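You operate a simulated robot arm through the tools that you are given. There is no shell and no other tool.

The job below is to be done with a simulated robot arm. You get a single attempt, and the scene is never put back.

## Task
Tip both pans back into the divider and shut the lower drawer.
Fine: shut the divider knob first; pans back in their places; the seed cabinet's drawer. Spill nothing.

It is judged by the outcome, as a careful person would: the job done as asked, and still so three seconds after it is handed in. It fails if anything else is knocked over, pushed out of place, dropped, spilled or broken.

## Robot
A 7-joint arm with a three-finger gripper, fixed in place. Base frame: the origin is at the foot of the arm, x ahead of it, y to its left, z up. Lengths are in cm, angles in degrees, forces in N, time in s.
Its first joint turns from -166.0 to 166.0 degrees. Payload 2.69 kg.
The TCP is the grasp point between the finger pads, 3 cm short of the fingertips. In the tool frame z runs along the fingers and y along their closing line. Largest opening 12.8 cm; the body of the gripper starts 11.7 cm behind the TCP.
Orientation is told as [roll, pitch, yaw] about the base's x, y, z axes, in that order, counted from this pose: with the fingers straight down and closing along the base's y, the tool's x points along the base's -x, its y along +y and its z along -z.

## Interface
- The arm moves only by the tool move_arm. Its argument "series" is a list that holds one entry, the list of rows, each a list of 7 numbers: the turn, a rotation vector about the tool's x, y, z in degrees, then the shift along the tool's x, y, z in cm, then the gripper command, from -1 (fully open) to 1 (shut), values between in proportion. In form: [[[wx, wy, wz, tx, ty, tz, hand], ...]]. A call has 1 to 20 rows; each row shifts and turns the commanded pose from where the row before left it, along the tool's axes as they then stand. A row lasts 0.2 s, in which the tool goes at most 5 cm and 8.6 degrees; a call with a longer step from one row to the next is refused whole, and so is a gripper value outside its range. A pose out of reach is approached as far as the arm can. The call stops where the force on the tool passes 80 N (or 10 N more than at its start, if that is more) or the arm is blocked; 0.2 s more then pass. The fingers move at their own pace and stop on an object; they squeeze with about 30 N. The grip force told is the motor's: it shows also when the fingers shut on nothing. Time passes only in rows, and 0.2 s behind the last, so rows that do not move let the fingers close. It gives the time, the measured TCP pose, the force on the tool (base axes), the opening and the grip force at its end, in the units of the frame above (readings bear some noise), with the torque about the TCP (base axes, N m) and any sound that the robot's microphone picked up, and new pictures: "show" is both (left out), scene, wrist or none.
- Cameras (640 x 400 px; columns grow to the right, rows downward): "scene" is fixed at [5.06, -50.17, 171.47]; the picture's right is [0.78, -0.63, 0.00], its down [-0.32, -0.39, -0.86] and it looks along [0.54, 0.67, -0.50] (base axes); focal length 300 px, centre (320, 200). "wrist" rides on the gripper at [5.8, 5.4, -13.1] in the tool frame; the picture's right is [-0.68, 0.74, 0.00], its down [-0.62, -0.57, -0.55] and it looks along [-0.40, -0.37, 0.84] (tool axes); focal length 234 px, centre (320, 200). There is no depth. A picture from a camera that has moved, and an enlarged one, comes with that camera's place and axes in the base frame and with its lens.
- raise_lower(by): slides the trunk up (or, below 0, down) by that many cm; the arm rides with it, the base frame stays. It gives what a move gives, with no picture.
- zoom(camera, box): a new picture of the part [left, top, right, bottom] of that camera's present view, enlarged. No time passes.
- job_done(): hands the job in; it is judged then, once.

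Places have to be worked out from the pictures, the camera data and where the tool is seen. Open the gripper and draw the arm clear of the work before you hand the job in, unless the task says otherwise.

The tools are called after "Emit:" as a command line: name --argument value ..., lists and objects as JSON in quotes. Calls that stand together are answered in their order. move_arm: Moves the arm, as the interface text tells. Its arguments: {"type":"object","properties":{"series":{"type":"array","items":{"type":"array","items":{"type":"array","items":{"type":"number"}}}},"show":{"type":"string","enum":["both","scene","wrist","none"]}},"required":["series"]} The other tools are called the same way: raise_lower (by) slides the trunk up or down; zoom (camera, box) takes an enlarged picture of a part of a camera's view; job_done () hands the job in.

At the start:

```text
t: 0.0
position: [59.69, 33.76, 154.75]
tool_rot: [0.1, -0.1, -0.1]
wrist_force: [0.0, 0.9, 0.0]
torque: [-0.01, -0.02, 0.0]
width: 12.81
gripper_force: 0.1
trunk travel left (down, up): [-15.0, 20.0]
```

scene: 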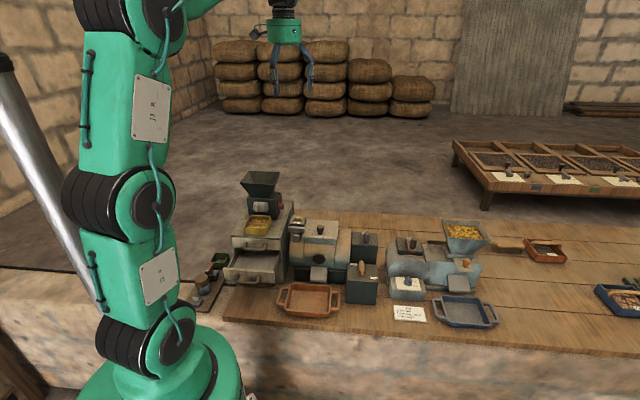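
wrist: 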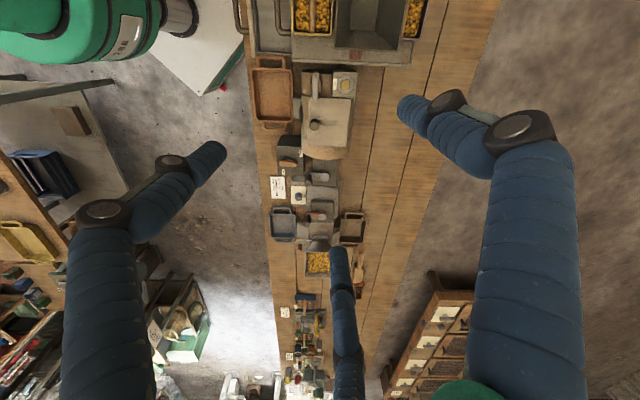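

I'll start by looking closely at the bench from the scene camera and the wrist camera.

Emit:
zoom --camera "scene" --box '[180, 160, 400, 330]'

Emit:
zoom --camera "scene" --box '[370, 200, 590, 340]'

Emit:
zoom --camera "wrist" --box '[230, 0, 450, 140]'

Emit:
zoom --camera "wrist" --box '[240, 120, 400, 280]'

```text
2.35 times, centred on (290, 245) of scene
camera zoom: at [5.06, -50.17, 171.47], right [0.78, -0.63, 0.0], down [-0.32, -0.39, -0.86], along [0.54, 0.67, -0.5], focal length 705 px, centre (391, 94)
```

zoom: 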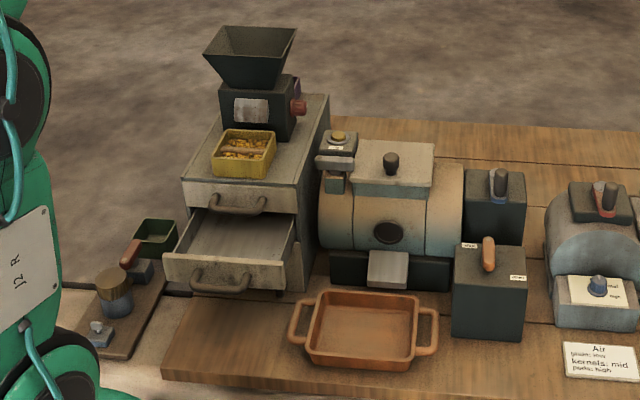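

```text
2.86 times, centred on (480, 270) of scene
camera zoom: at [5.06, -50.17, 171.47], right [0.78, -0.63, 0.0], down [-0.32, -0.39, -0.86], along [0.54, 0.67, -0.5], focal length 856 px, centre (-137, 0)
```

zoom: 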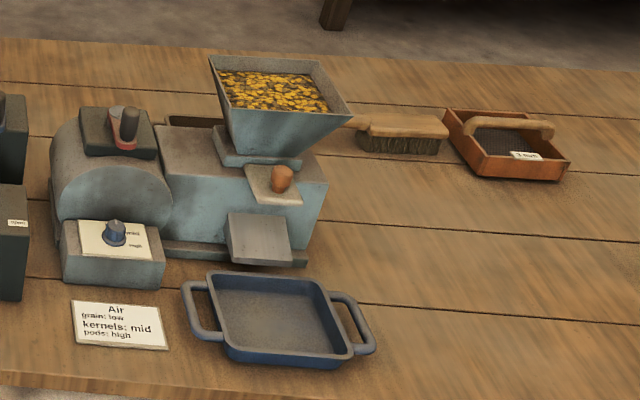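

```text
2.86 times, centred on (340, 70) of wrist
camera zoom: at [53.88, 39.09, 168.02], right [0.68, 0.74, 0.0], down [0.62, -0.57, 0.55], along [0.4, -0.37, -0.84], focal length 669 px, centre (263, 571)
```

zoom: 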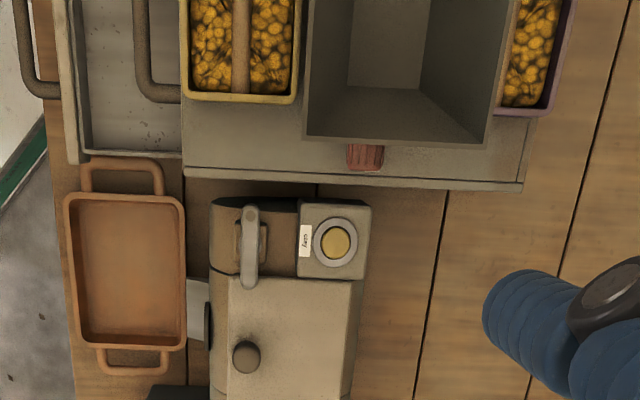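

```text
2.50 times, centred on (320, 200) of wrist
camera zoom: at [53.88, 39.09, 168.02], right [0.68, 0.74, 0.0], down [0.62, -0.57, 0.55], along [0.4, -0.37, -0.84], focal length 585 px, centre (320, 200)
```

zoom: 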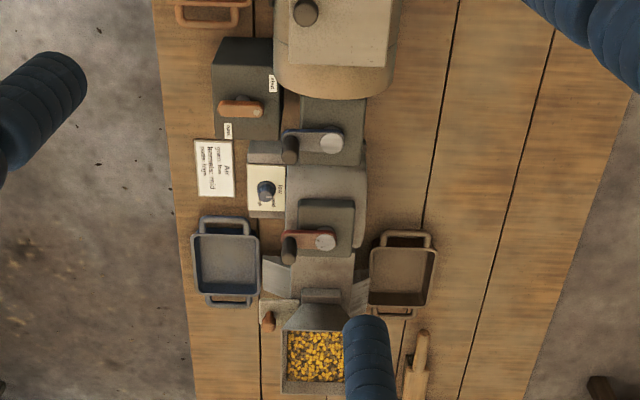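

The divider (hopper on a black box with a red knob) seems to stand on the seed cabinet, with a yellow pan in front and a purple pan behind. I'll zoom further on it before moving.

Emit:
zoom --camera "scene" --box '[220, 160, 316, 220]'

Emit:
zoom --camera "scene" --box '[220, 200, 316, 260]'

Emit:
zoom --camera "scene" --box '[170, 230, 282, 300]'

Emit:
zoom --camera "wrist" --box '[230, 0, 438, 130]'

```text
6.67 times, centred on (268, 190) of scene
camera zoom: at [5.06, -50.17, 171.47], right [0.78, -0.63, 0.0], down [-0.32, -0.39, -0.86], along [0.54, 0.67, -0.5], focal length 1997 px, centre (667, 267)
```

zoom: 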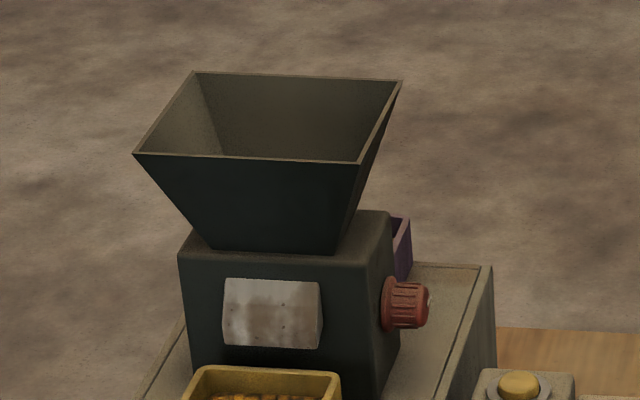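

```text
6.67 times, centred on (268, 230) of scene
camera zoom: at [5.06, -50.17, 171.47], right [0.78, -0.63, 0.0], down [-0.32, -0.39, -0.86], along [0.54, 0.67, -0.5], focal length 1997 px, centre (667, 0)
```

zoom: 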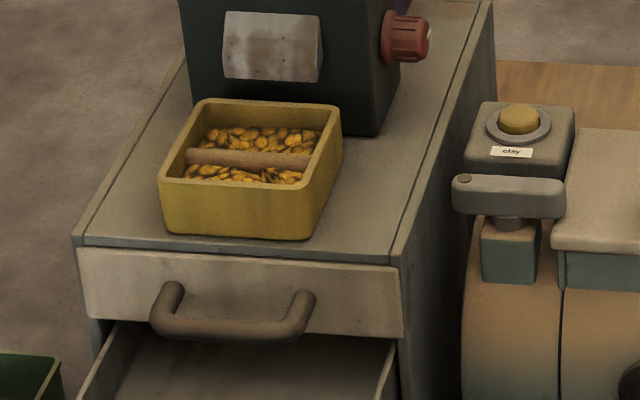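

```text
5.71 times, centred on (226, 265) of scene
camera zoom: at [5.06, -50.17, 171.47], right [0.78, -0.63, 0.0], down [-0.32, -0.39, -0.86], along [0.54, 0.67, -0.5], focal length 1712 px, centre (857, -171)
```

zoom: 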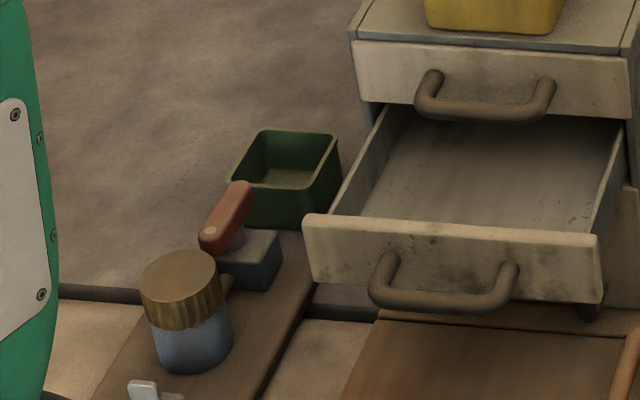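

```text
3.08 times, centred on (334, 65) of wrist
camera zoom: at [53.88, 39.09, 168.02], right [0.68, 0.74, 0.0], down [0.62, -0.57, 0.55], along [0.4, -0.37, -0.84], focal length 720 px, centre (277, 615)
```

zoom: 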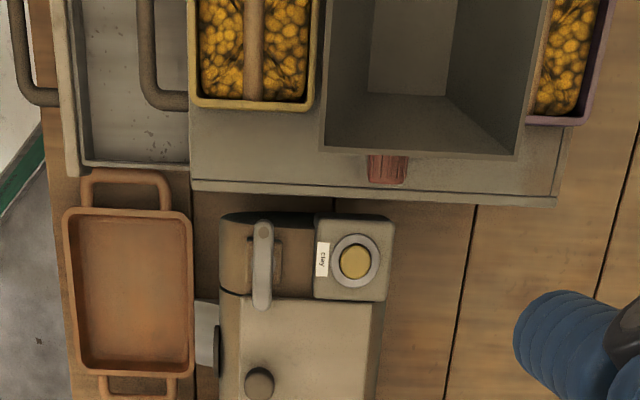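

The pans look like ~9 cm square open boxes with a bar across, both seemingly holding seeds; the divider knob is a red rotary knob on the divider's right side. I'll check the gripper's look in the scene and the wrist's fuller view before moving.

Emit:
zoom --camera "scene" --box '[230, 0, 342, 105]'

Emit:
zoom --camera "wrist" --box '[0, 0, 640, 400]'

Emit:
zoom --camera "wrist" --box '[0, 100, 320, 400]'

```text
3.81 times, centred on (286, 52) of scene
camera zoom: at [5.06, -50.17, 171.47], right [0.78, -0.63, 0.0], down [-0.32, -0.39, -0.86], along [0.54, 0.67, -0.5], focal length 1141 px, centre (450, 762)
```

zoom: 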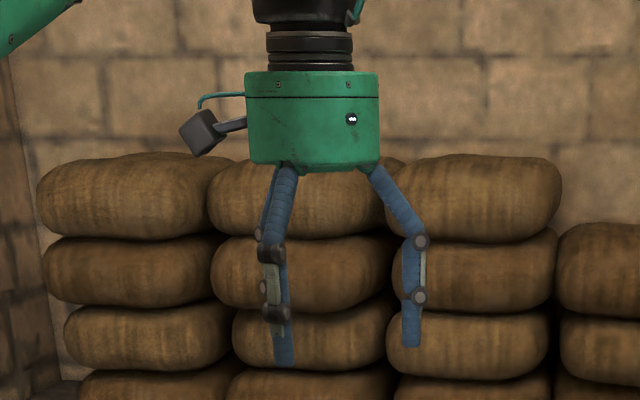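

```text
1.00 times, centred on (320, 200) of wrist (not enlarged: the box is as wide or as high as the picture)
camera zoom: at [53.88, 39.09, 168.02], right [0.68, 0.74, 0.0], down [0.62, -0.57, 0.55], along [0.4, -0.37, -0.84], focal length 234 px, centre (320, 200)
```

zoom: 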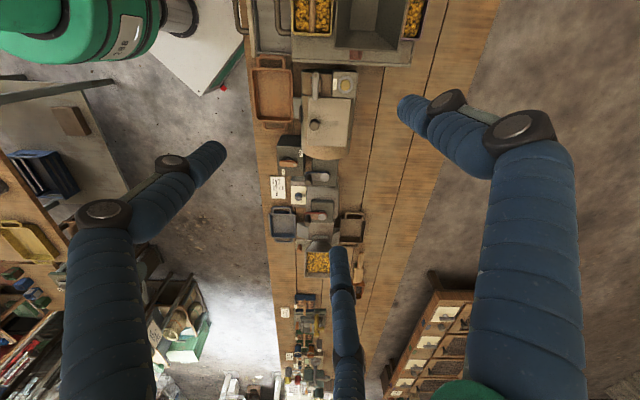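

```text
1.33 times, centred on (160, 250) of wrist
camera zoom: at [53.88, 39.09, 168.02], right [0.68, 0.74, 0.0], down [0.62, -0.57, 0.55], along [0.4, -0.37, -0.84], focal length 312 px, centre (533, 133)
```

zoom: 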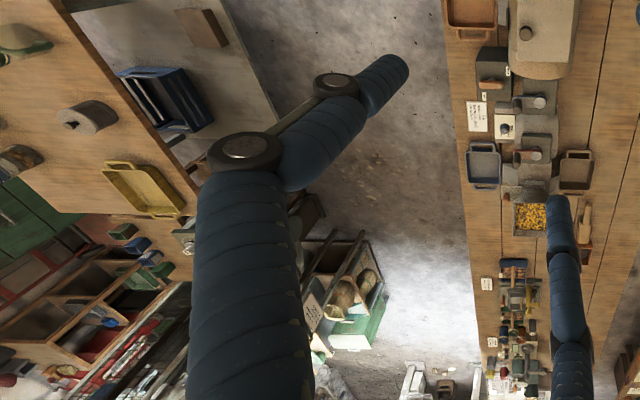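

The wrist view seems to show three blue fingers while the text says two, so I'll close the gripper half and then fully in free air to see how the fingers really move.

Emit:
move_arm --series '[[[0, 0, 0, 0, 0, 0, 0], [0, 0, 0, 0, 0, 0, 0], [0, 0, 0, 0, 0, 0, 0], [0, 0, 0, 0, 0, 0, 0]]]' --show "both"

```text
t: 1.0
position: [59.78, 33.7, 154.76]
tool_rot: [0.0, 0.0, 0.0]
wrist_force: [0.0, 0.7, -0.2]
torque: [0.01, 0.0, 0.02]
width: 6.41
gripper_force: 0.1
trunk travel left (down, up): [-15.0, 20.0]
camera wrist: at [53.88, 39.08, 168.02], right [0.68, 0.74, 0.0], down [0.62, -0.57, 0.55], along [0.4, -0.37, -0.84], focal length 234 px, centre (320, 200)
```

scene: 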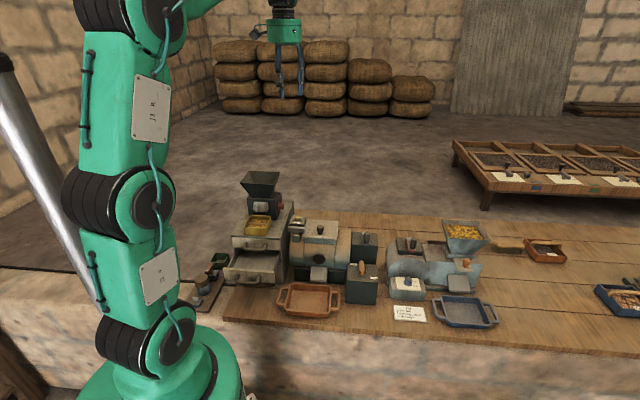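
wrist: 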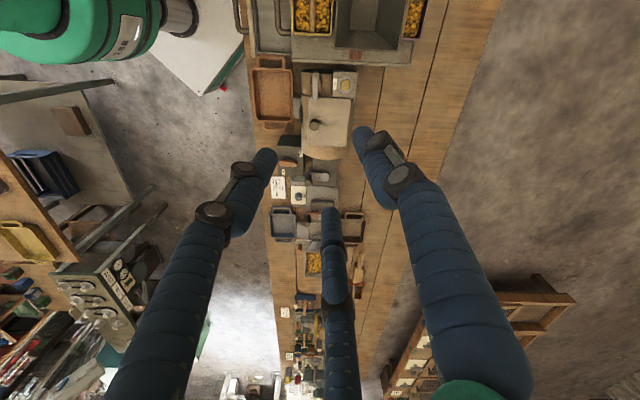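

The visible fingers close concentrically (three at 120°, radius about half the opening). I'll now turn the tool so it closes along the bench depth direction and move over the right side of the divider to look at the red knob.

Emit:
move_arm --series '[[[0, 0, 7.83, 0, 0, 0, 0], [0, 0, 7.83, 0, 0, 0, 0], [0, 0, 7.83, 0, 0, 0, 0], [0, 0, 7.83, 0, 0, 0, 0], [0, 0, 7.83, 0, 0, 0, 0], [0, 0, 7.83, 0, 0, 0, 0], [0, 0, 0, -1.12, 1.28, 4.13, 0], [0, 0, 0, -1.12, 1.28, 4.13, 0], [0, 0, 0, -1.12, 1.28, 4.13, 0], [0, 0, 0, -1.12, 1.28, 4.13, 0], [0, 0, 0, -1.12, 1.28, 4.13, 0], [0, 0, 0, -1.12, 1.28, 4.13, 0], [0, 7.5, 0, 0, 0, 0, 0], [0, 7.5, 0, 0, 0, 0, 0], [0, 7.5, 0, 0, 0, 0, 0], [0, 7.5, 0, 0, 0, 0, 0], [0, 7.5, 0, 0, 0, 0, 0], [0, 7.5, 0, 0, 0, 0, 0]]]' --show "both"

```text
t: 4.8
position: [70.06, 34.15, 130.12]
tool_rot: [0.0, 45.1, -47.1]
wrist_force: [0.0, -0.9, -0.1]
torque: [0.01, -0.02, -0.01]
width: 6.43
gripper_force: 0.1
trunk travel left (down, up): [-15.0, 20.0]
camera wrist: at [77.4, 33.94, 143.52], right [0.86, 0.15, -0.48], down [0.15, -0.99, -0.05], along [-0.48, -0.03, -0.88], focal length 234 px, centre (320, 200)
```

scene: 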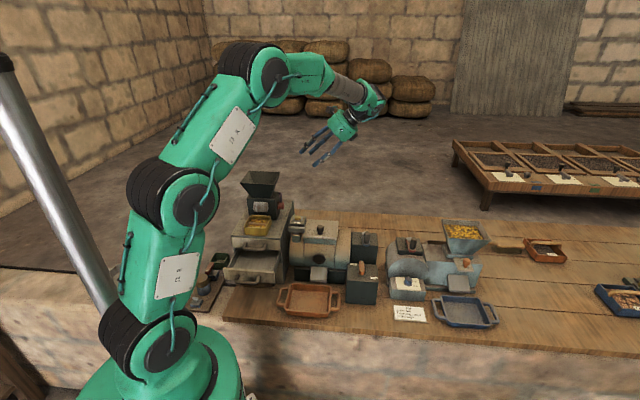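
wrist: 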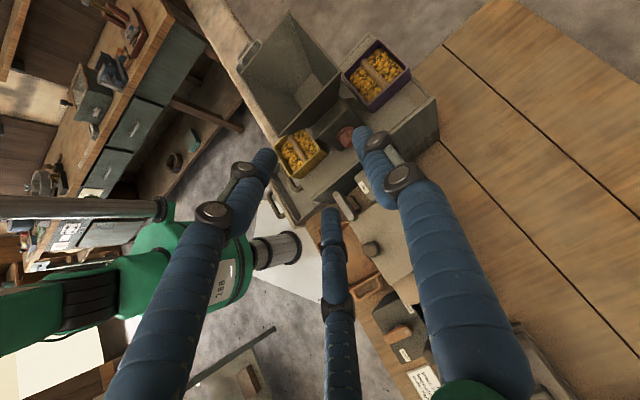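

Good view of the divider from its knob side. I'll zoom on the knob, both pans and hopper.

Emit:
zoom --camera "wrist" --box '[230, 0, 450, 140]'

Emit:
zoom --camera "wrist" --box '[310, 90, 400, 160]'

Emit:
zoom --camera "wrist" --box '[260, 100, 440, 220]'

```text
2.86 times, centred on (340, 70) of wrist
camera zoom: at [77.4, 33.94, 143.52], right [0.86, 0.15, -0.48], down [0.15, -0.99, -0.05], along [-0.48, -0.03, -0.88], focal length 669 px, centre (263, 571)
```

zoom: 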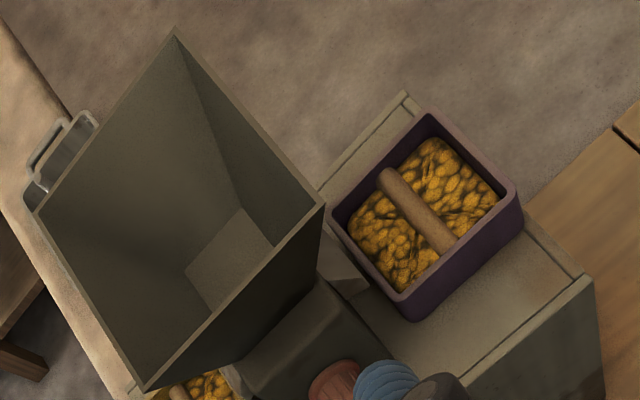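

```text
5.71 times, centred on (355, 125) of wrist
camera zoom: at [77.4, 33.94, 143.52], right [0.86, 0.15, -0.48], down [0.15, -0.99, -0.05], along [-0.48, -0.03, -0.88], focal length 1338 px, centre (120, 629)
```

zoom: 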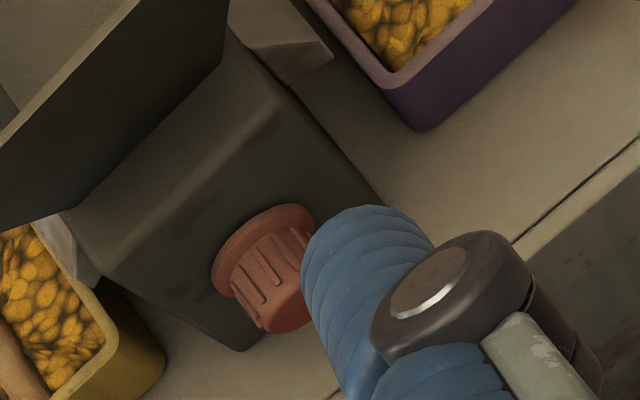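

```text
3.33 times, centred on (350, 160) of wrist
camera zoom: at [77.4, 33.94, 143.52], right [0.86, 0.15, -0.48], down [0.15, -0.99, -0.05], along [-0.48, -0.03, -0.88], focal length 781 px, centre (220, 333)
```

zoom: 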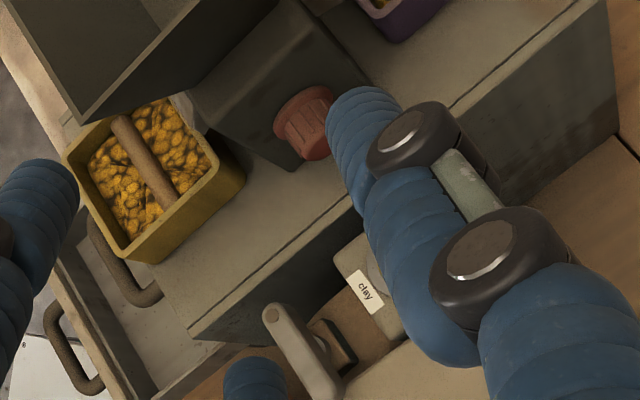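

The knob's end face isn't visible yet. I'll tilt further toward horizontal and come down to look at the knob face from about 20+ cm away.

Emit:
move_arm --series '[[[0, 7.5, 0, 0, 0, 0, 0], [0, 7.5, 0, 0, 0, 0, 0], [0, 7.5, 0, 0, 0, 0, 0], [0, 7.5, 0, 0, 0, 0, 0], [0, 0, 0, -3.0, 0.83, 2.0, 0], [0, 0, 0, -3.0, 0.83, 2.0, 0], [0, 0, 0, -3.0, 0.83, 2.0, 0], [0, 0, 0, -3.0, 0.83, 2.0, 0], [0, 0, 0, -3.0, 0.83, 2.0, 0]]]' --show "both"

```text
t: 6.8
position: [69.11, 41.25, 112.99]
tool_rot: [0.1, 74.9, -46.9]
wrist_force: [0.6, -0.3, -0.5]
torque: [-0.04, -0.03, -0.02]
width: 6.39
gripper_force: 0.1
trunk travel left (down, up): [-15.0, 20.0]
camera wrist: at [80.56, 36.61, 122.19], right [0.66, 0.37, -0.65], down [0.06, -0.89, -0.45], along [-0.75, 0.26, -0.61], focal length 234 px, centre (320, 200)
```

scene: 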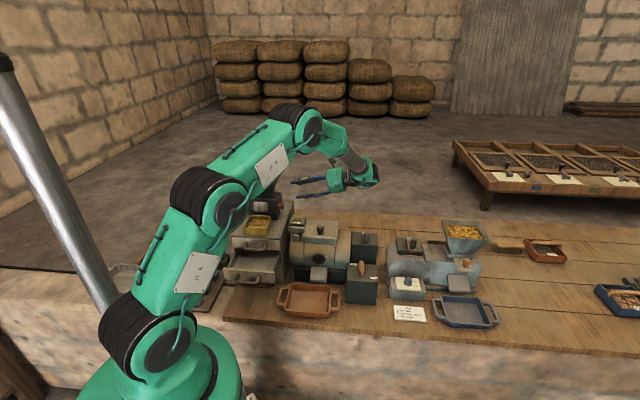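
wrist: 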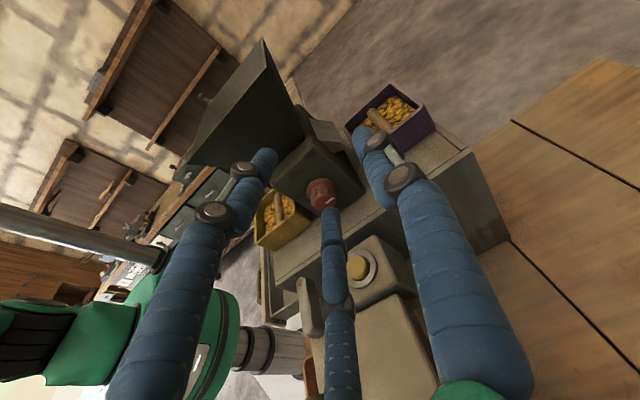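

Emit:
zoom --camera "wrist" --box '[280, 150, 376, 220]'

Emit:
zoom --camera "wrist" --box '[240, 80, 440, 220]'

```text
5.71 times, centred on (328, 185) of wrist
camera zoom: at [80.56, 36.61, 122.19], right [0.66, 0.37, -0.65], down [0.06, -0.89, -0.45], along [-0.75, 0.26, -0.61], focal length 1338 px, centre (274, 286)
```

zoom: 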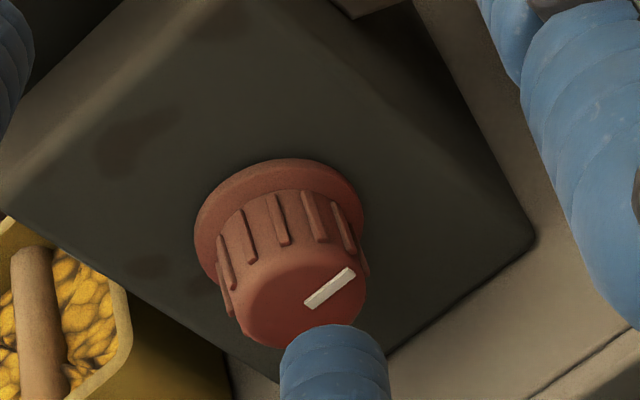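

```text
2.86 times, centred on (340, 150) of wrist
camera zoom: at [80.56, 36.61, 122.19], right [0.66, 0.37, -0.65], down [0.06, -0.89, -0.45], along [-0.75, 0.26, -0.61], focal length 669 px, centre (263, 343)
```

zoom: 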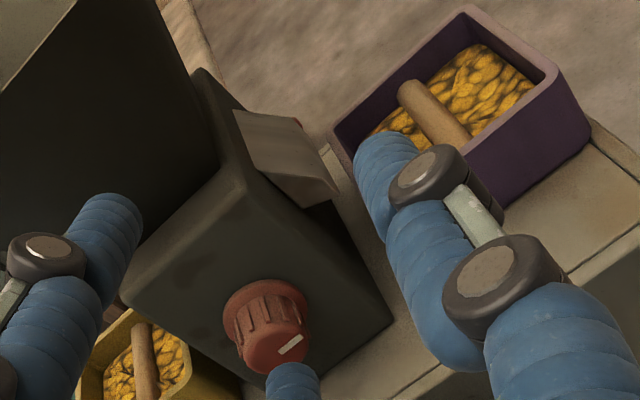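

The knob's end has a white pointer that seems to point toward the bench's back (+D). I'll open the fingers to get them out of the way and look at the whole knob side for marks.

Emit:
move_arm --series '[[[0, 0, 0, 0, 0, 0, -1], [0, 0, 0, 0, 0, 0, -1], [0, 0, 0, 0, 0, 0, -1]]]' --show "wrist"

Emit:
zoom --camera "wrist" --box '[260, 120, 400, 230]'

Emit:
zoom --camera "wrist" --box '[285, 150, 365, 210]'

```text
t: 7.6
position: [69.09, 41.16, 112.97]
tool_rot: [-0.1, 74.9, -47.0]
wrist_force: [-1.0, 0.5, 0.1]
torque: [-0.02, 0.0, 0.02]
width: 12.8
gripper_force: 0.1
trunk travel left (down, up): [-15.0, 20.0]
camera wrist: at [80.56, 36.62, 122.15], right [0.66, 0.37, -0.65], down [0.06, -0.89, -0.45], along [-0.75, 0.26, -0.61], focal length 234 px, centre (320, 200)
```

wrist: 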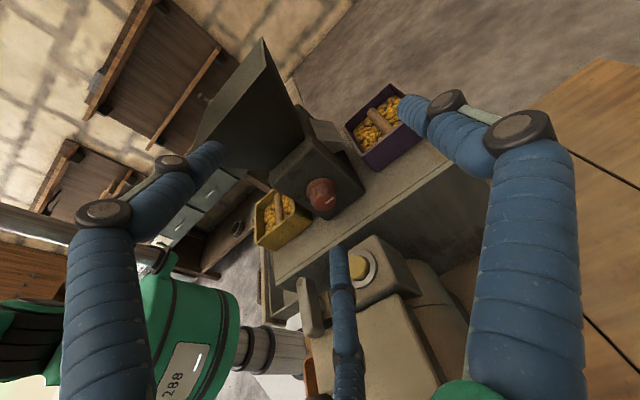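

```text
3.64 times, centred on (330, 175) of wrist
camera zoom: at [80.56, 36.62, 122.15], right [0.66, 0.37, -0.65], down [0.06, -0.89, -0.45], along [-0.75, 0.26, -0.61], focal length 852 px, centre (284, 291)
```

zoom: 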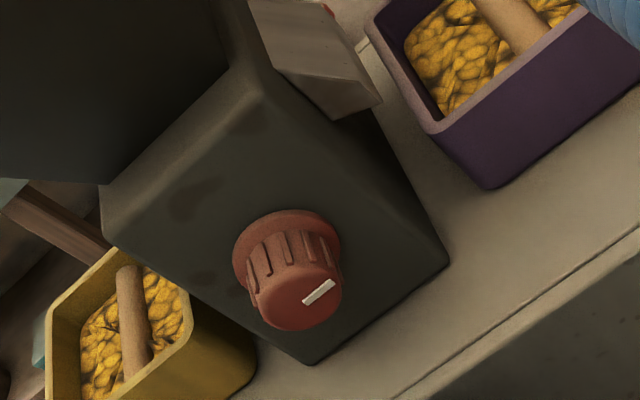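

```text
6.67 times, centred on (325, 180) of wrist
camera zoom: at [80.56, 36.62, 122.15], right [0.66, 0.37, -0.65], down [0.06, -0.89, -0.45], along [-0.75, 0.26, -0.61], focal length 1561 px, centre (287, 333)
```

zoom: 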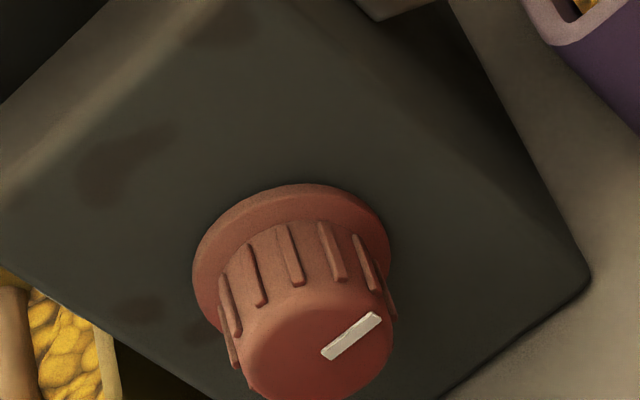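

The pointer is parallel to +D (pointing to the back) with no label on that side. Before turning it I'll rise and look down into the hopper to see the gate.

Emit:
move_arm --series '[[[1.93, 0, -0.52, 4.44, 0, -1.19, -1], [0, 0, 0, 4.44, 0, -1.19, -1], [0, 0, 0, 4.44, 0, -1.19, -1], [0, 0, 0, 4.44, 0, -1.19, -1], [0, 0, 0, 4.44, 0, -1.19, -1], [0, -8.25, 0, 0, 0, 0, -1], [0, -8.25, 0, 0, 0, 0, -1], [0, -8.25, 0, 0, 0, 0, -1], [0, -8.25, 0, 0, 0, 0, -1], [0, -8.25, 0, 0, 0, 0, -1], [0, -8.25, 0, 0, 0, 0, -1], [0, 0, 0, 3.7, 0.82, 1.8, -1], [0, 0, 0, 3.7, 0.82, 1.8, -1], [0, 0, 0, 3.7, 0.82, 1.8, -1], [0, 0, 0, 3.7, 0.82, 1.8, -1]]]' --show "both"

Emit:
zoom --camera "wrist" --box '[220, 120, 420, 280]'

```text
t: 10.8
position: [59.73, 55.12, 135.69]
tool_rot: [-0.1, 25.4, -44.9]
wrist_force: [0.2, 0.0, 0.6]
torque: [0.02, 0.0, -0.01]
width: 12.79
gripper_force: 0.1
trunk travel left (down, up): [-15.0, 20.0]
camera wrist: at [63.66, 58.6, 150.19], right [0.95, 0.09, -0.29], down [0.16, -0.96, 0.23], along [-0.26, -0.27, -0.93], focal length 234 px, centre (320, 200)
```

scene: 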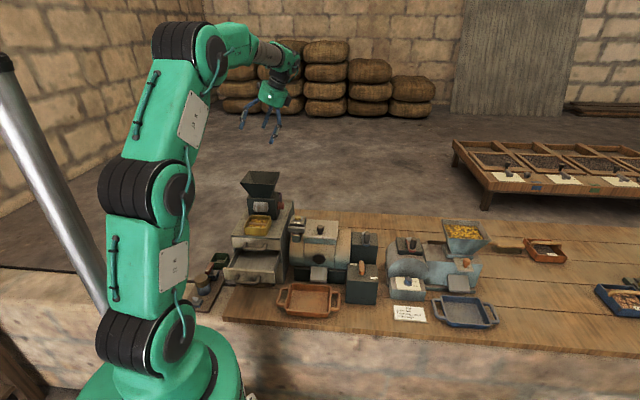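
wrist: 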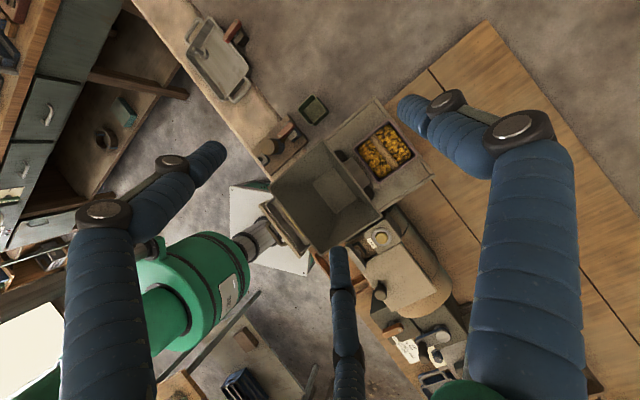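

```text
2.50 times, centred on (320, 200) of wrist
camera zoom: at [63.66, 58.6, 150.19], right [0.95, 0.09, -0.29], down [0.16, -0.96, 0.23], along [-0.26, -0.27, -0.93], focal length 585 px, centre (320, 200)
```

zoom: 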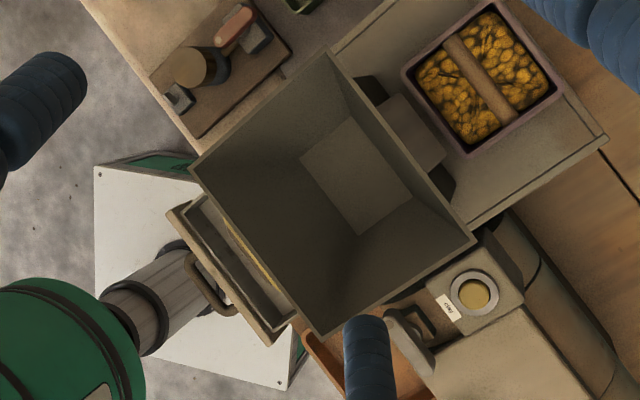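

The hopper is empty with a plain floor; no gate marks visible. I'll look at the divider's other (left) side for any open/shut labels.

Emit:
move_arm --series '[[[0, -7.78, 0, 0, 0, 0, -1], [0, -7.78, 0, 0, 0, 0, -1], [0, -7.78, 0, 0, 0, 0, -1], [0, -7.78, 0, 0, 0, 0, -1], [0, -7.78, 0, 0, 0, 0, -1], [0, -7.78, 0, 0, 0, 0, -1], [0, -7.78, 0, 0, 0, 0, -1], [0, -7.78, 0, 0, 0, 0, -1], [0, -7.78, 0, 0, 0, 0, -1], [0, 0, 0, 4.32, 0.31, 0.06, -1], [0, 0, 0, 4.32, 0.31, 0.06, -1], [0, 0, 0, 4.32, 0.31, 0.06, -1], [0, 0, 0, 4.32, 0.31, 0.06, -1], [0, 0, 0, 4.32, 0.31, 0.06, -1], [0, 0, 0, 4.32, 0.31, 0.06, -1], [0, 0, 0, 4.32, 0.31, 0.06, -1]]]' --show "both"

Emit:
zoom --camera "wrist" --box '[200, 80, 440, 240]'

```text
t: 14.2
position: [46.22, 71.56, 114.33]
tool_rot: [0.0, -44.5, -45.0]
wrist_force: [0.1, 0.2, -0.9]
torque: [0.03, 0.06, 0.04]
width: 12.78
gripper_force: 0.1
trunk travel left (down, up): [-15.0, 20.0]
camera wrist: at [40.49, 84.85, 119.68], right [0.86, 0.18, 0.47], down [-0.36, -0.44, 0.82], along [0.36, -0.88, -0.31], focal length 234 px, centre (320, 200)
```

scene: 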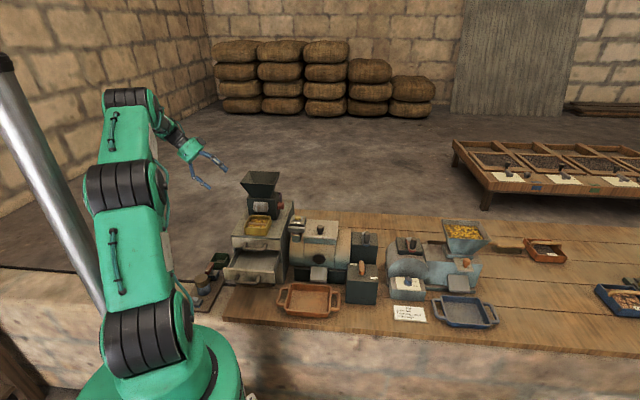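
wrist: 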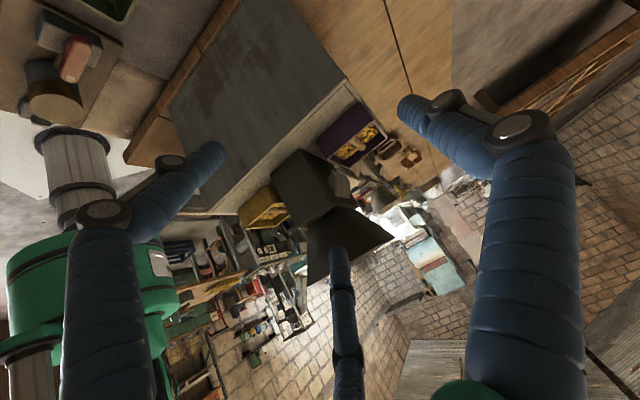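

```text
2.50 times, centred on (320, 160) of wrist
camera zoom: at [40.49, 84.85, 119.68], right [0.86, 0.18, 0.47], down [-0.36, -0.44, 0.82], along [0.36, -0.88, -0.31], focal length 585 px, centre (320, 300)
```

zoom: 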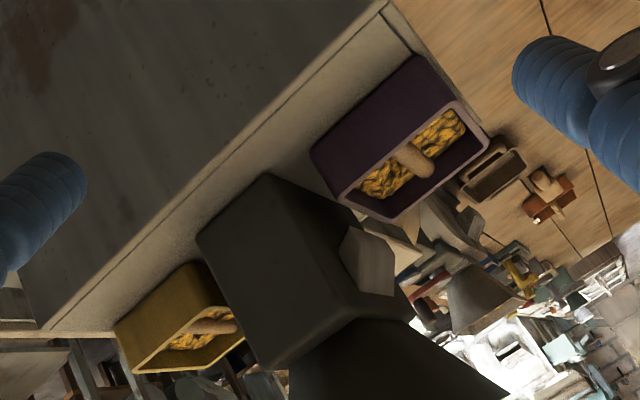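

No labels there either, so I'll have to go by feel and convention (clockwise = shut), checking which way the knob is free. I'll return over the top and swing the tool to approach the knob along its axis from the right.

Emit:
move_arm --series '[[[0, 0, 0, -4.32, -0.31, -0.06, 0], [0, 0, 0, -4.32, -0.31, -0.06, 0], [0, 0, 0, -4.32, -0.31, -0.06, 0], [0, 0, 0, -4.32, -0.31, -0.06, 0], [0, 0, 0, -4.32, -0.31, -0.06, 0], [0, 0, 0, -4.32, -0.31, -0.06, 0], [0, 0, 0, -4.32, -0.31, -0.06, 0], [0, 8.3, 0, 0, 0, 0, 0], [0, 8.3, 0, 0, 0, 0, 0], [0, 8.3, 0, 0, 0, 0, 0], [0, 8.3, 0, 0, 0, 0, 0], [0, 8.3, 0, 0, 0, 0, 0], [0, 8.3, 0, 0, 0, 0, 0], [0, 8.3, 0, 0, 0, 0, 0], [0, 8.3, 0, 0, 0, 0, 0], [0, 8.3, 0, 0, 0, 0, 0], [0, 8.3, 0, 0, 0, 0, 0], [0, 8.3, 0, 0, 0, 0, 0], [0, 8.3, 0, 0, 0, 0, 0], [0, 8.3, 0, 0, 0, 0, 0]]]' --show "none"

Emit:
move_arm --series '[[[0, 8.3, 0, 0, 0, 0, 0], [0, 8.3, 0, 0, 0, 0, 0], [0, 0, 0, -3.1, -1.0, -2.75, 0], [0, 0, 0, -3.1, -1.0, -2.75, 0], [0, 0, 0, -3.1, -1.0, -2.75, 0], [0, 0, 0, -3.1, -1.0, -2.75, 0], [0, 0, 0, -3.1, -1.0, -2.75, 0], [0, 0, 0, -3.1, -1.0, -2.75, 0], [0, 0, 0, -3.1, -1.0, -2.75, 0]]]' --show "both"

```text
t: 18.4
position: [59.88, 55.08, 135.87]
tool_rot: [0.0, 63.5, -45.1]
wrist_force: [0.7, -0.3, -1.1]
torque: [0.01, 0.01, -0.03]
width: 6.44
gripper_force: 0.1
trunk travel left (down, up): [-15.0, 20.0]
```

```text
t: 20.4
position: [71.02, 33.98, 117.62]
tool_rot: [0.0, 79.9, -44.9]
wrist_force: [0.0, 0.8, 0.4]
torque: [0.03, 0.01, 0.0]
width: 6.4
gripper_force: 0.0
trunk travel left (down, up): [-15.0, 20.0]
camera wrist: at [83.17, 29.37, 125.93], right [0.6, 0.44, -0.67], down [0.06, -0.86, -0.51], along [-0.79, 0.27, -0.54], focal length 234 px, centre (320, 200)
```

scene: 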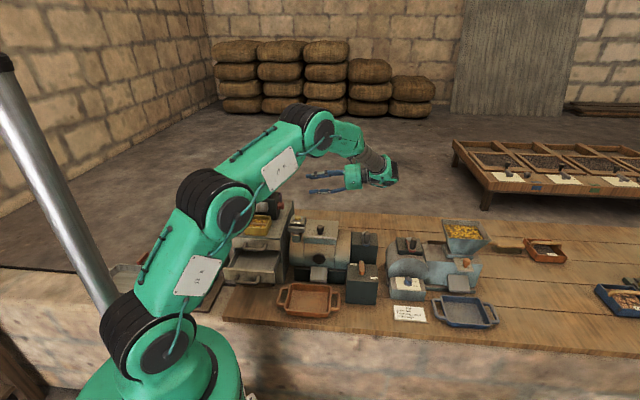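
wrist: 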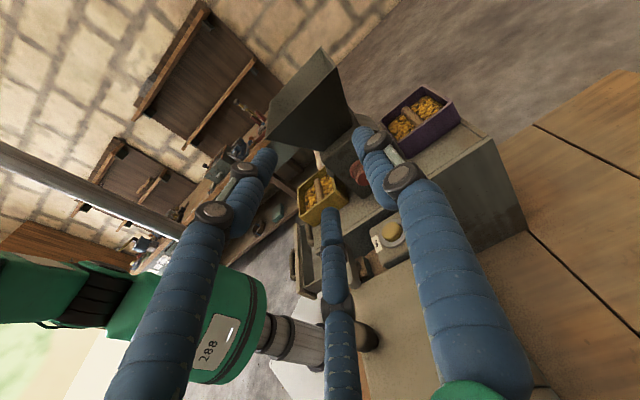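

Now I'll zoom on the knob from here to triangulate its position precisely.

Emit:
zoom --camera "wrist" --box '[320, 130, 400, 210]'

Emit:
zoom --camera "wrist" --box '[280, 60, 480, 280]'

Emit:
zoom --camera "scene" --box '[260, 130, 420, 250]'

```text
5.00 times, centred on (360, 170) of wrist
camera zoom: at [83.17, 29.37, 125.93], right [0.6, 0.44, -0.67], down [0.06, -0.86, -0.51], along [-0.79, 0.27, -0.54], focal length 1171 px, centre (120, 350)
```

zoom: 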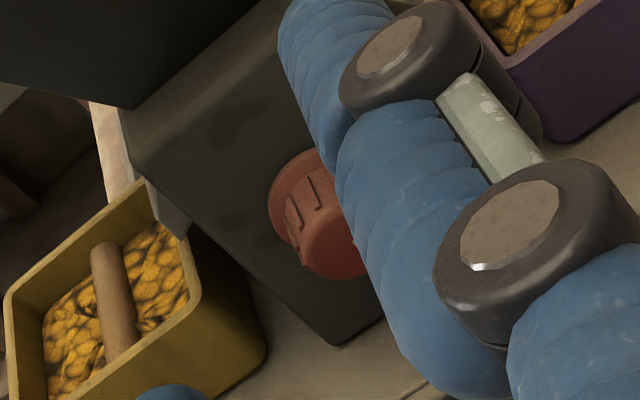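

```text
1.82 times, centred on (380, 170) of wrist
camera zoom: at [83.17, 29.37, 125.93], right [0.6, 0.44, -0.67], down [0.06, -0.86, -0.51], along [-0.79, 0.27, -0.54], focal length 426 px, centre (211, 254)
```

zoom: 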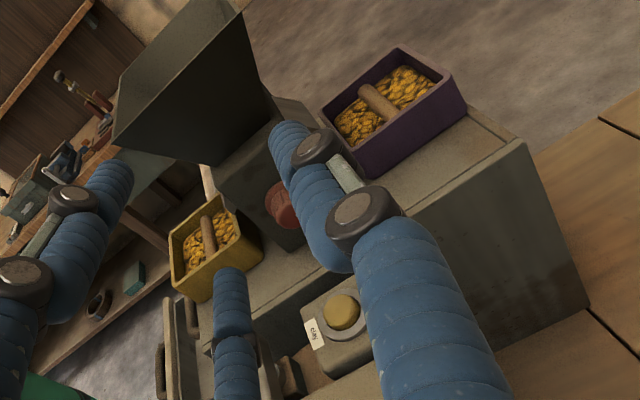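

```text
3.33 times, centred on (340, 190) of scene
camera zoom: at [5.06, -50.17, 171.47], right [0.78, -0.63, 0.0], down [-0.32, -0.39, -0.86], along [0.54, 0.67, -0.5], focal length 999 px, centre (253, 233)
```

zoom: 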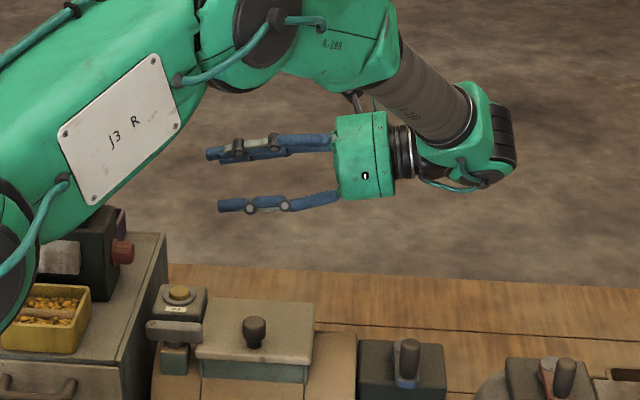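

I'll come down in line with the knob axis, stopping about 5 cm in front of it with the fingers at ~4.5 cm opening, and check alignment.

Emit:
move_arm --series '[[[0, 0, 0, -2.33, -0.09, 2.75, 0.3], [0, 0, 0, -2.33, -0.09, 2.75, 0.3], [0, 0, 0, -2.33, -0.09, 2.75, 0.3], [0, 0, 0, -2.33, -0.09, 2.75, 0.3]]]' --show "both"

Emit:
zoom --camera "wrist" --box '[270, 110, 390, 210]'

Emit:
zoom --camera "scene" --box '[240, 170, 370, 260]'

```text
t: 21.4
position: [64.17, 40.39, 106.49]
tool_rot: [0.4, 80.0, -44.7]
wrist_force: [0.1, -1.1, 0.1]
torque: [-0.02, -0.02, -0.01]
width: 4.46
gripper_force: 0.0
trunk travel left (down, up): [-15.0, 20.0]
camera wrist: at [76.32, 35.64, 114.83], right [0.6, 0.44, -0.67], down [0.06, -0.86, -0.51], along [-0.79, 0.27, -0.54], focal length 234 px, centre (320, 200)
```

scene: 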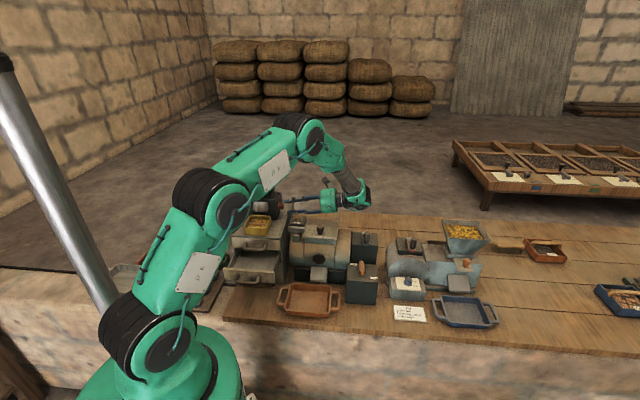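
wrist: 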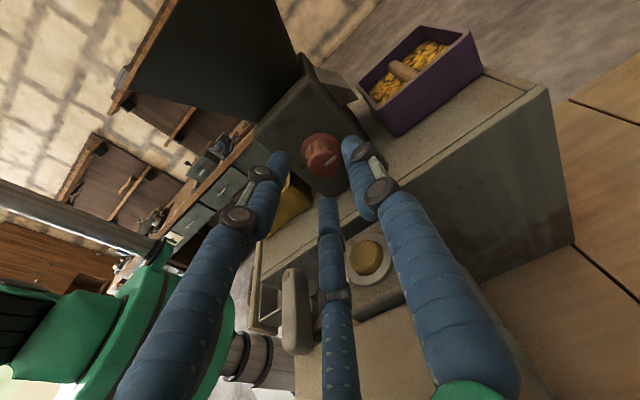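

```text
4.00 times, centred on (330, 160) of wrist
camera zoom: at [76.32, 35.64, 114.83], right [0.6, 0.44, -0.67], down [0.06, -0.86, -0.51], along [-0.79, 0.27, -0.54], focal length 937 px, centre (280, 360)
```

zoom: 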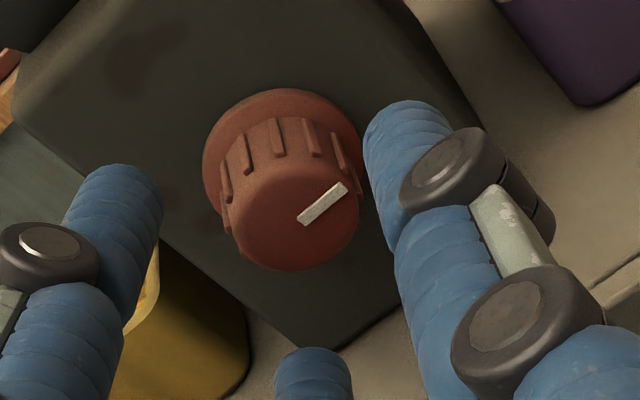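

```text
4.44 times, centred on (305, 215) of scene
camera zoom: at [5.06, -50.17, 171.47], right [0.78, -0.63, 0.0], down [-0.32, -0.39, -0.86], along [0.54, 0.67, -0.5], focal length 1332 px, centre (387, 133)
```

zoom: 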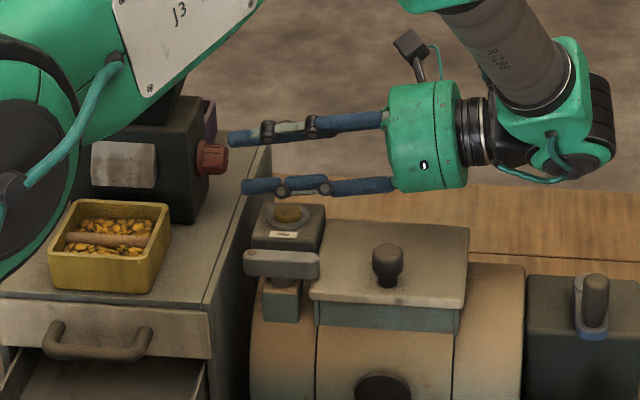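

The alignment looks good: knob face about D≈73.8, L≈11.8, z≈105.5 in bench axes. I'll slide forward so the tips straddle the knob body just short of its flange, then close.

Emit:
move_arm --series '[[[0, 0, 0, 0.03, -0.06, 1.25, 0.3], [0, 0, 0, 0.03, -0.06, 1.25, 0.3], [0, 0, 0, 0, 0, 1.25, 0.3]]]' --show "both"

Emit:
zoom --camera "wrist" --box '[270, 110, 390, 210]'

Emit:
zoom --camera "scene" --box '[240, 170, 340, 240]'

```text
t: 22.2
position: [61.66, 42.6, 106.2]
tool_rot: [0.6, 79.9, -44.5]
wrist_force: [23.8, -31.2, 3.2]
torque: [0.88, 0.87, 0.75]
width: 4.45
gripper_force: 0.1
trunk travel left (down, up): [-15.0, 20.0]
camera wrist: at [73.8, 37.87, 114.34], right [0.61, 0.44, -0.67], down [0.06, -0.86, -0.51], along [-0.79, 0.27, -0.54], focal length 234 px, centre (320, 200)
```

scene: 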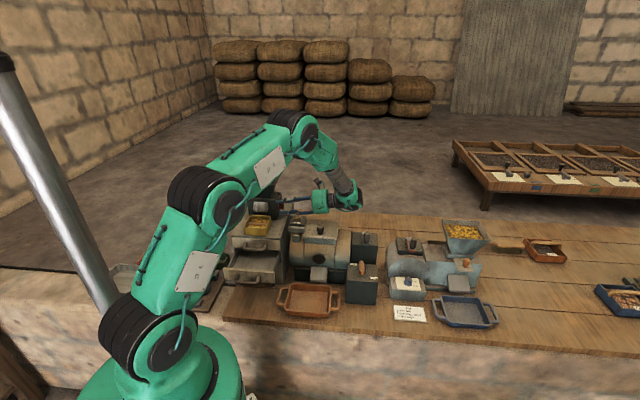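
wrist: 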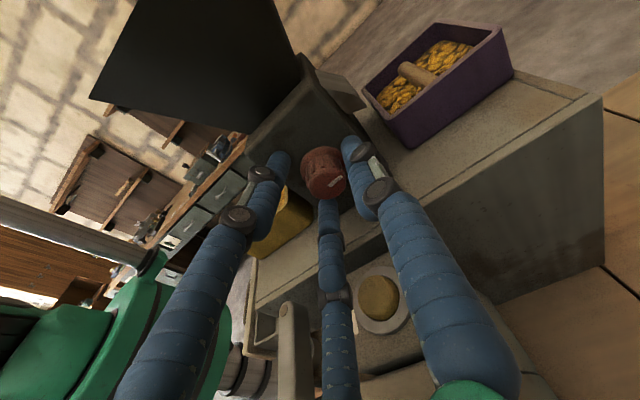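

```text
4.00 times, centred on (330, 160) of wrist
camera zoom: at [73.8, 37.87, 114.34], right [0.61, 0.44, -0.67], down [0.06, -0.86, -0.51], along [-0.79, 0.27, -0.54], focal length 937 px, centre (280, 360)
```

zoom: 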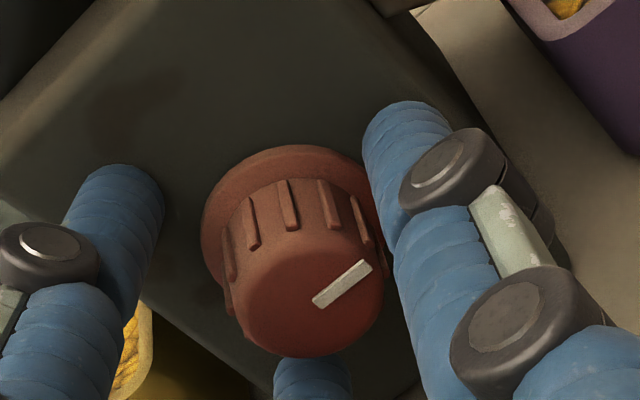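

```text
5.71 times, centred on (290, 205) of scene
camera zoom: at [5.06, -50.17, 171.47], right [0.78, -0.63, 0.0], down [-0.32, -0.39, -0.86], along [0.54, 0.67, -0.5], focal length 1712 px, centre (491, 171)
```

zoom: 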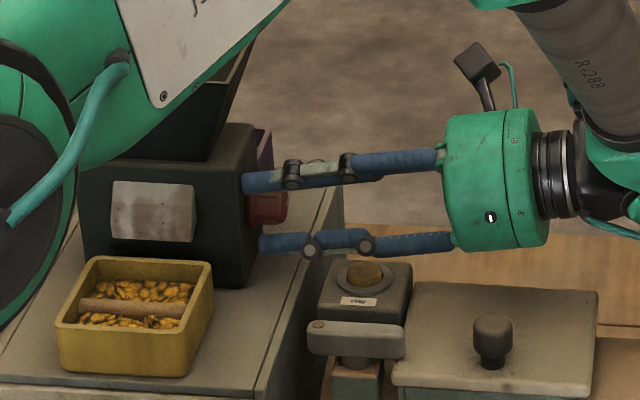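

The contact torque places the touch at D −1.5, Z +2.9 from the TCP, which is exactly one of the three visible fingers: the hand really is three-fingered, and that upper fingertip touched the divider's side face. I'll back off 1 cm and check that nothing shifted.

Emit:
move_arm --series '[[[0, 0, 0, 0, 0, -0.6, 0.3], [0, 0, 0, 0, 0, -0.6, 0.3], [0, 0, 0, 0, 0, -0.6, 0.3]]]' --show "both"

Emit:
zoom --camera "wrist" --box '[270, 110, 390, 210]'

Emit:
zoom --camera "scene" --box '[220, 200, 316, 260]'

```text
t: 23.0
position: [62.7, 41.75, 106.37]
tool_rot: [0.0, 79.9, -45.0]
wrist_force: [0.0, 0.0, 0.1]
torque: [0.02, 0.02, -0.02]
width: 4.48
gripper_force: 0.0
trunk travel left (down, up): [-15.0, 20.0]
camera wrist: at [74.77, 36.97, 114.54], right [0.6, 0.44, -0.67], down [0.06, -0.86, -0.51], along [-0.8, 0.27, -0.54], focal length 234 px, centre (320, 200)
```

scene: 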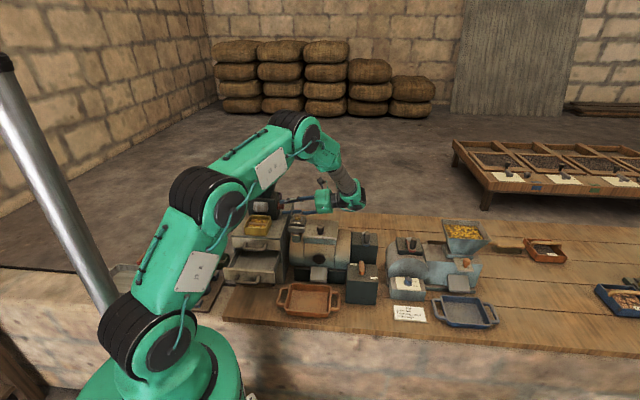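
wrist: 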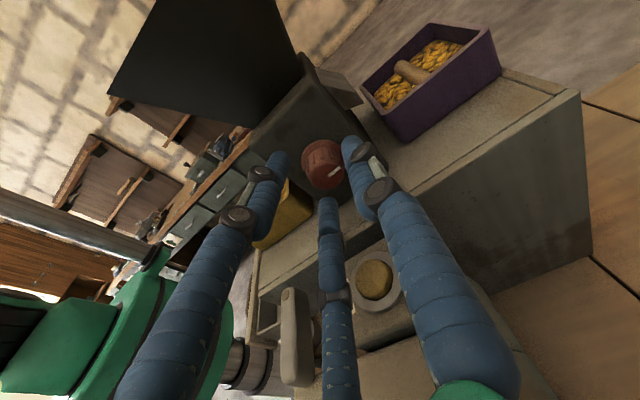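

```text
4.00 times, centred on (330, 160) of wrist
camera zoom: at [74.77, 36.97, 114.54], right [0.6, 0.44, -0.67], down [0.06, -0.86, -0.51], along [-0.8, 0.27, -0.54], focal length 937 px, centre (280, 360)
```

zoom: 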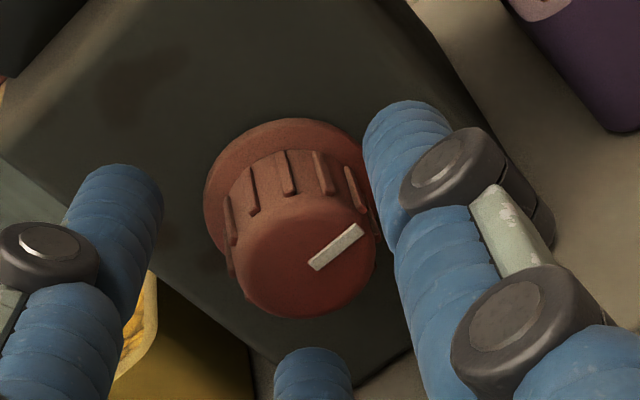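

```text
6.67 times, centred on (268, 230) of scene
camera zoom: at [5.06, -50.17, 171.47], right [0.78, -0.63, 0.0], down [-0.32, -0.39, -0.86], along [0.54, 0.67, -0.5], focal length 1997 px, centre (667, 0)
```

zoom: 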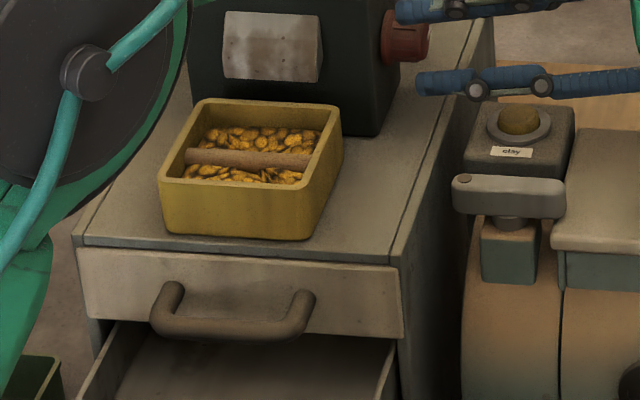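

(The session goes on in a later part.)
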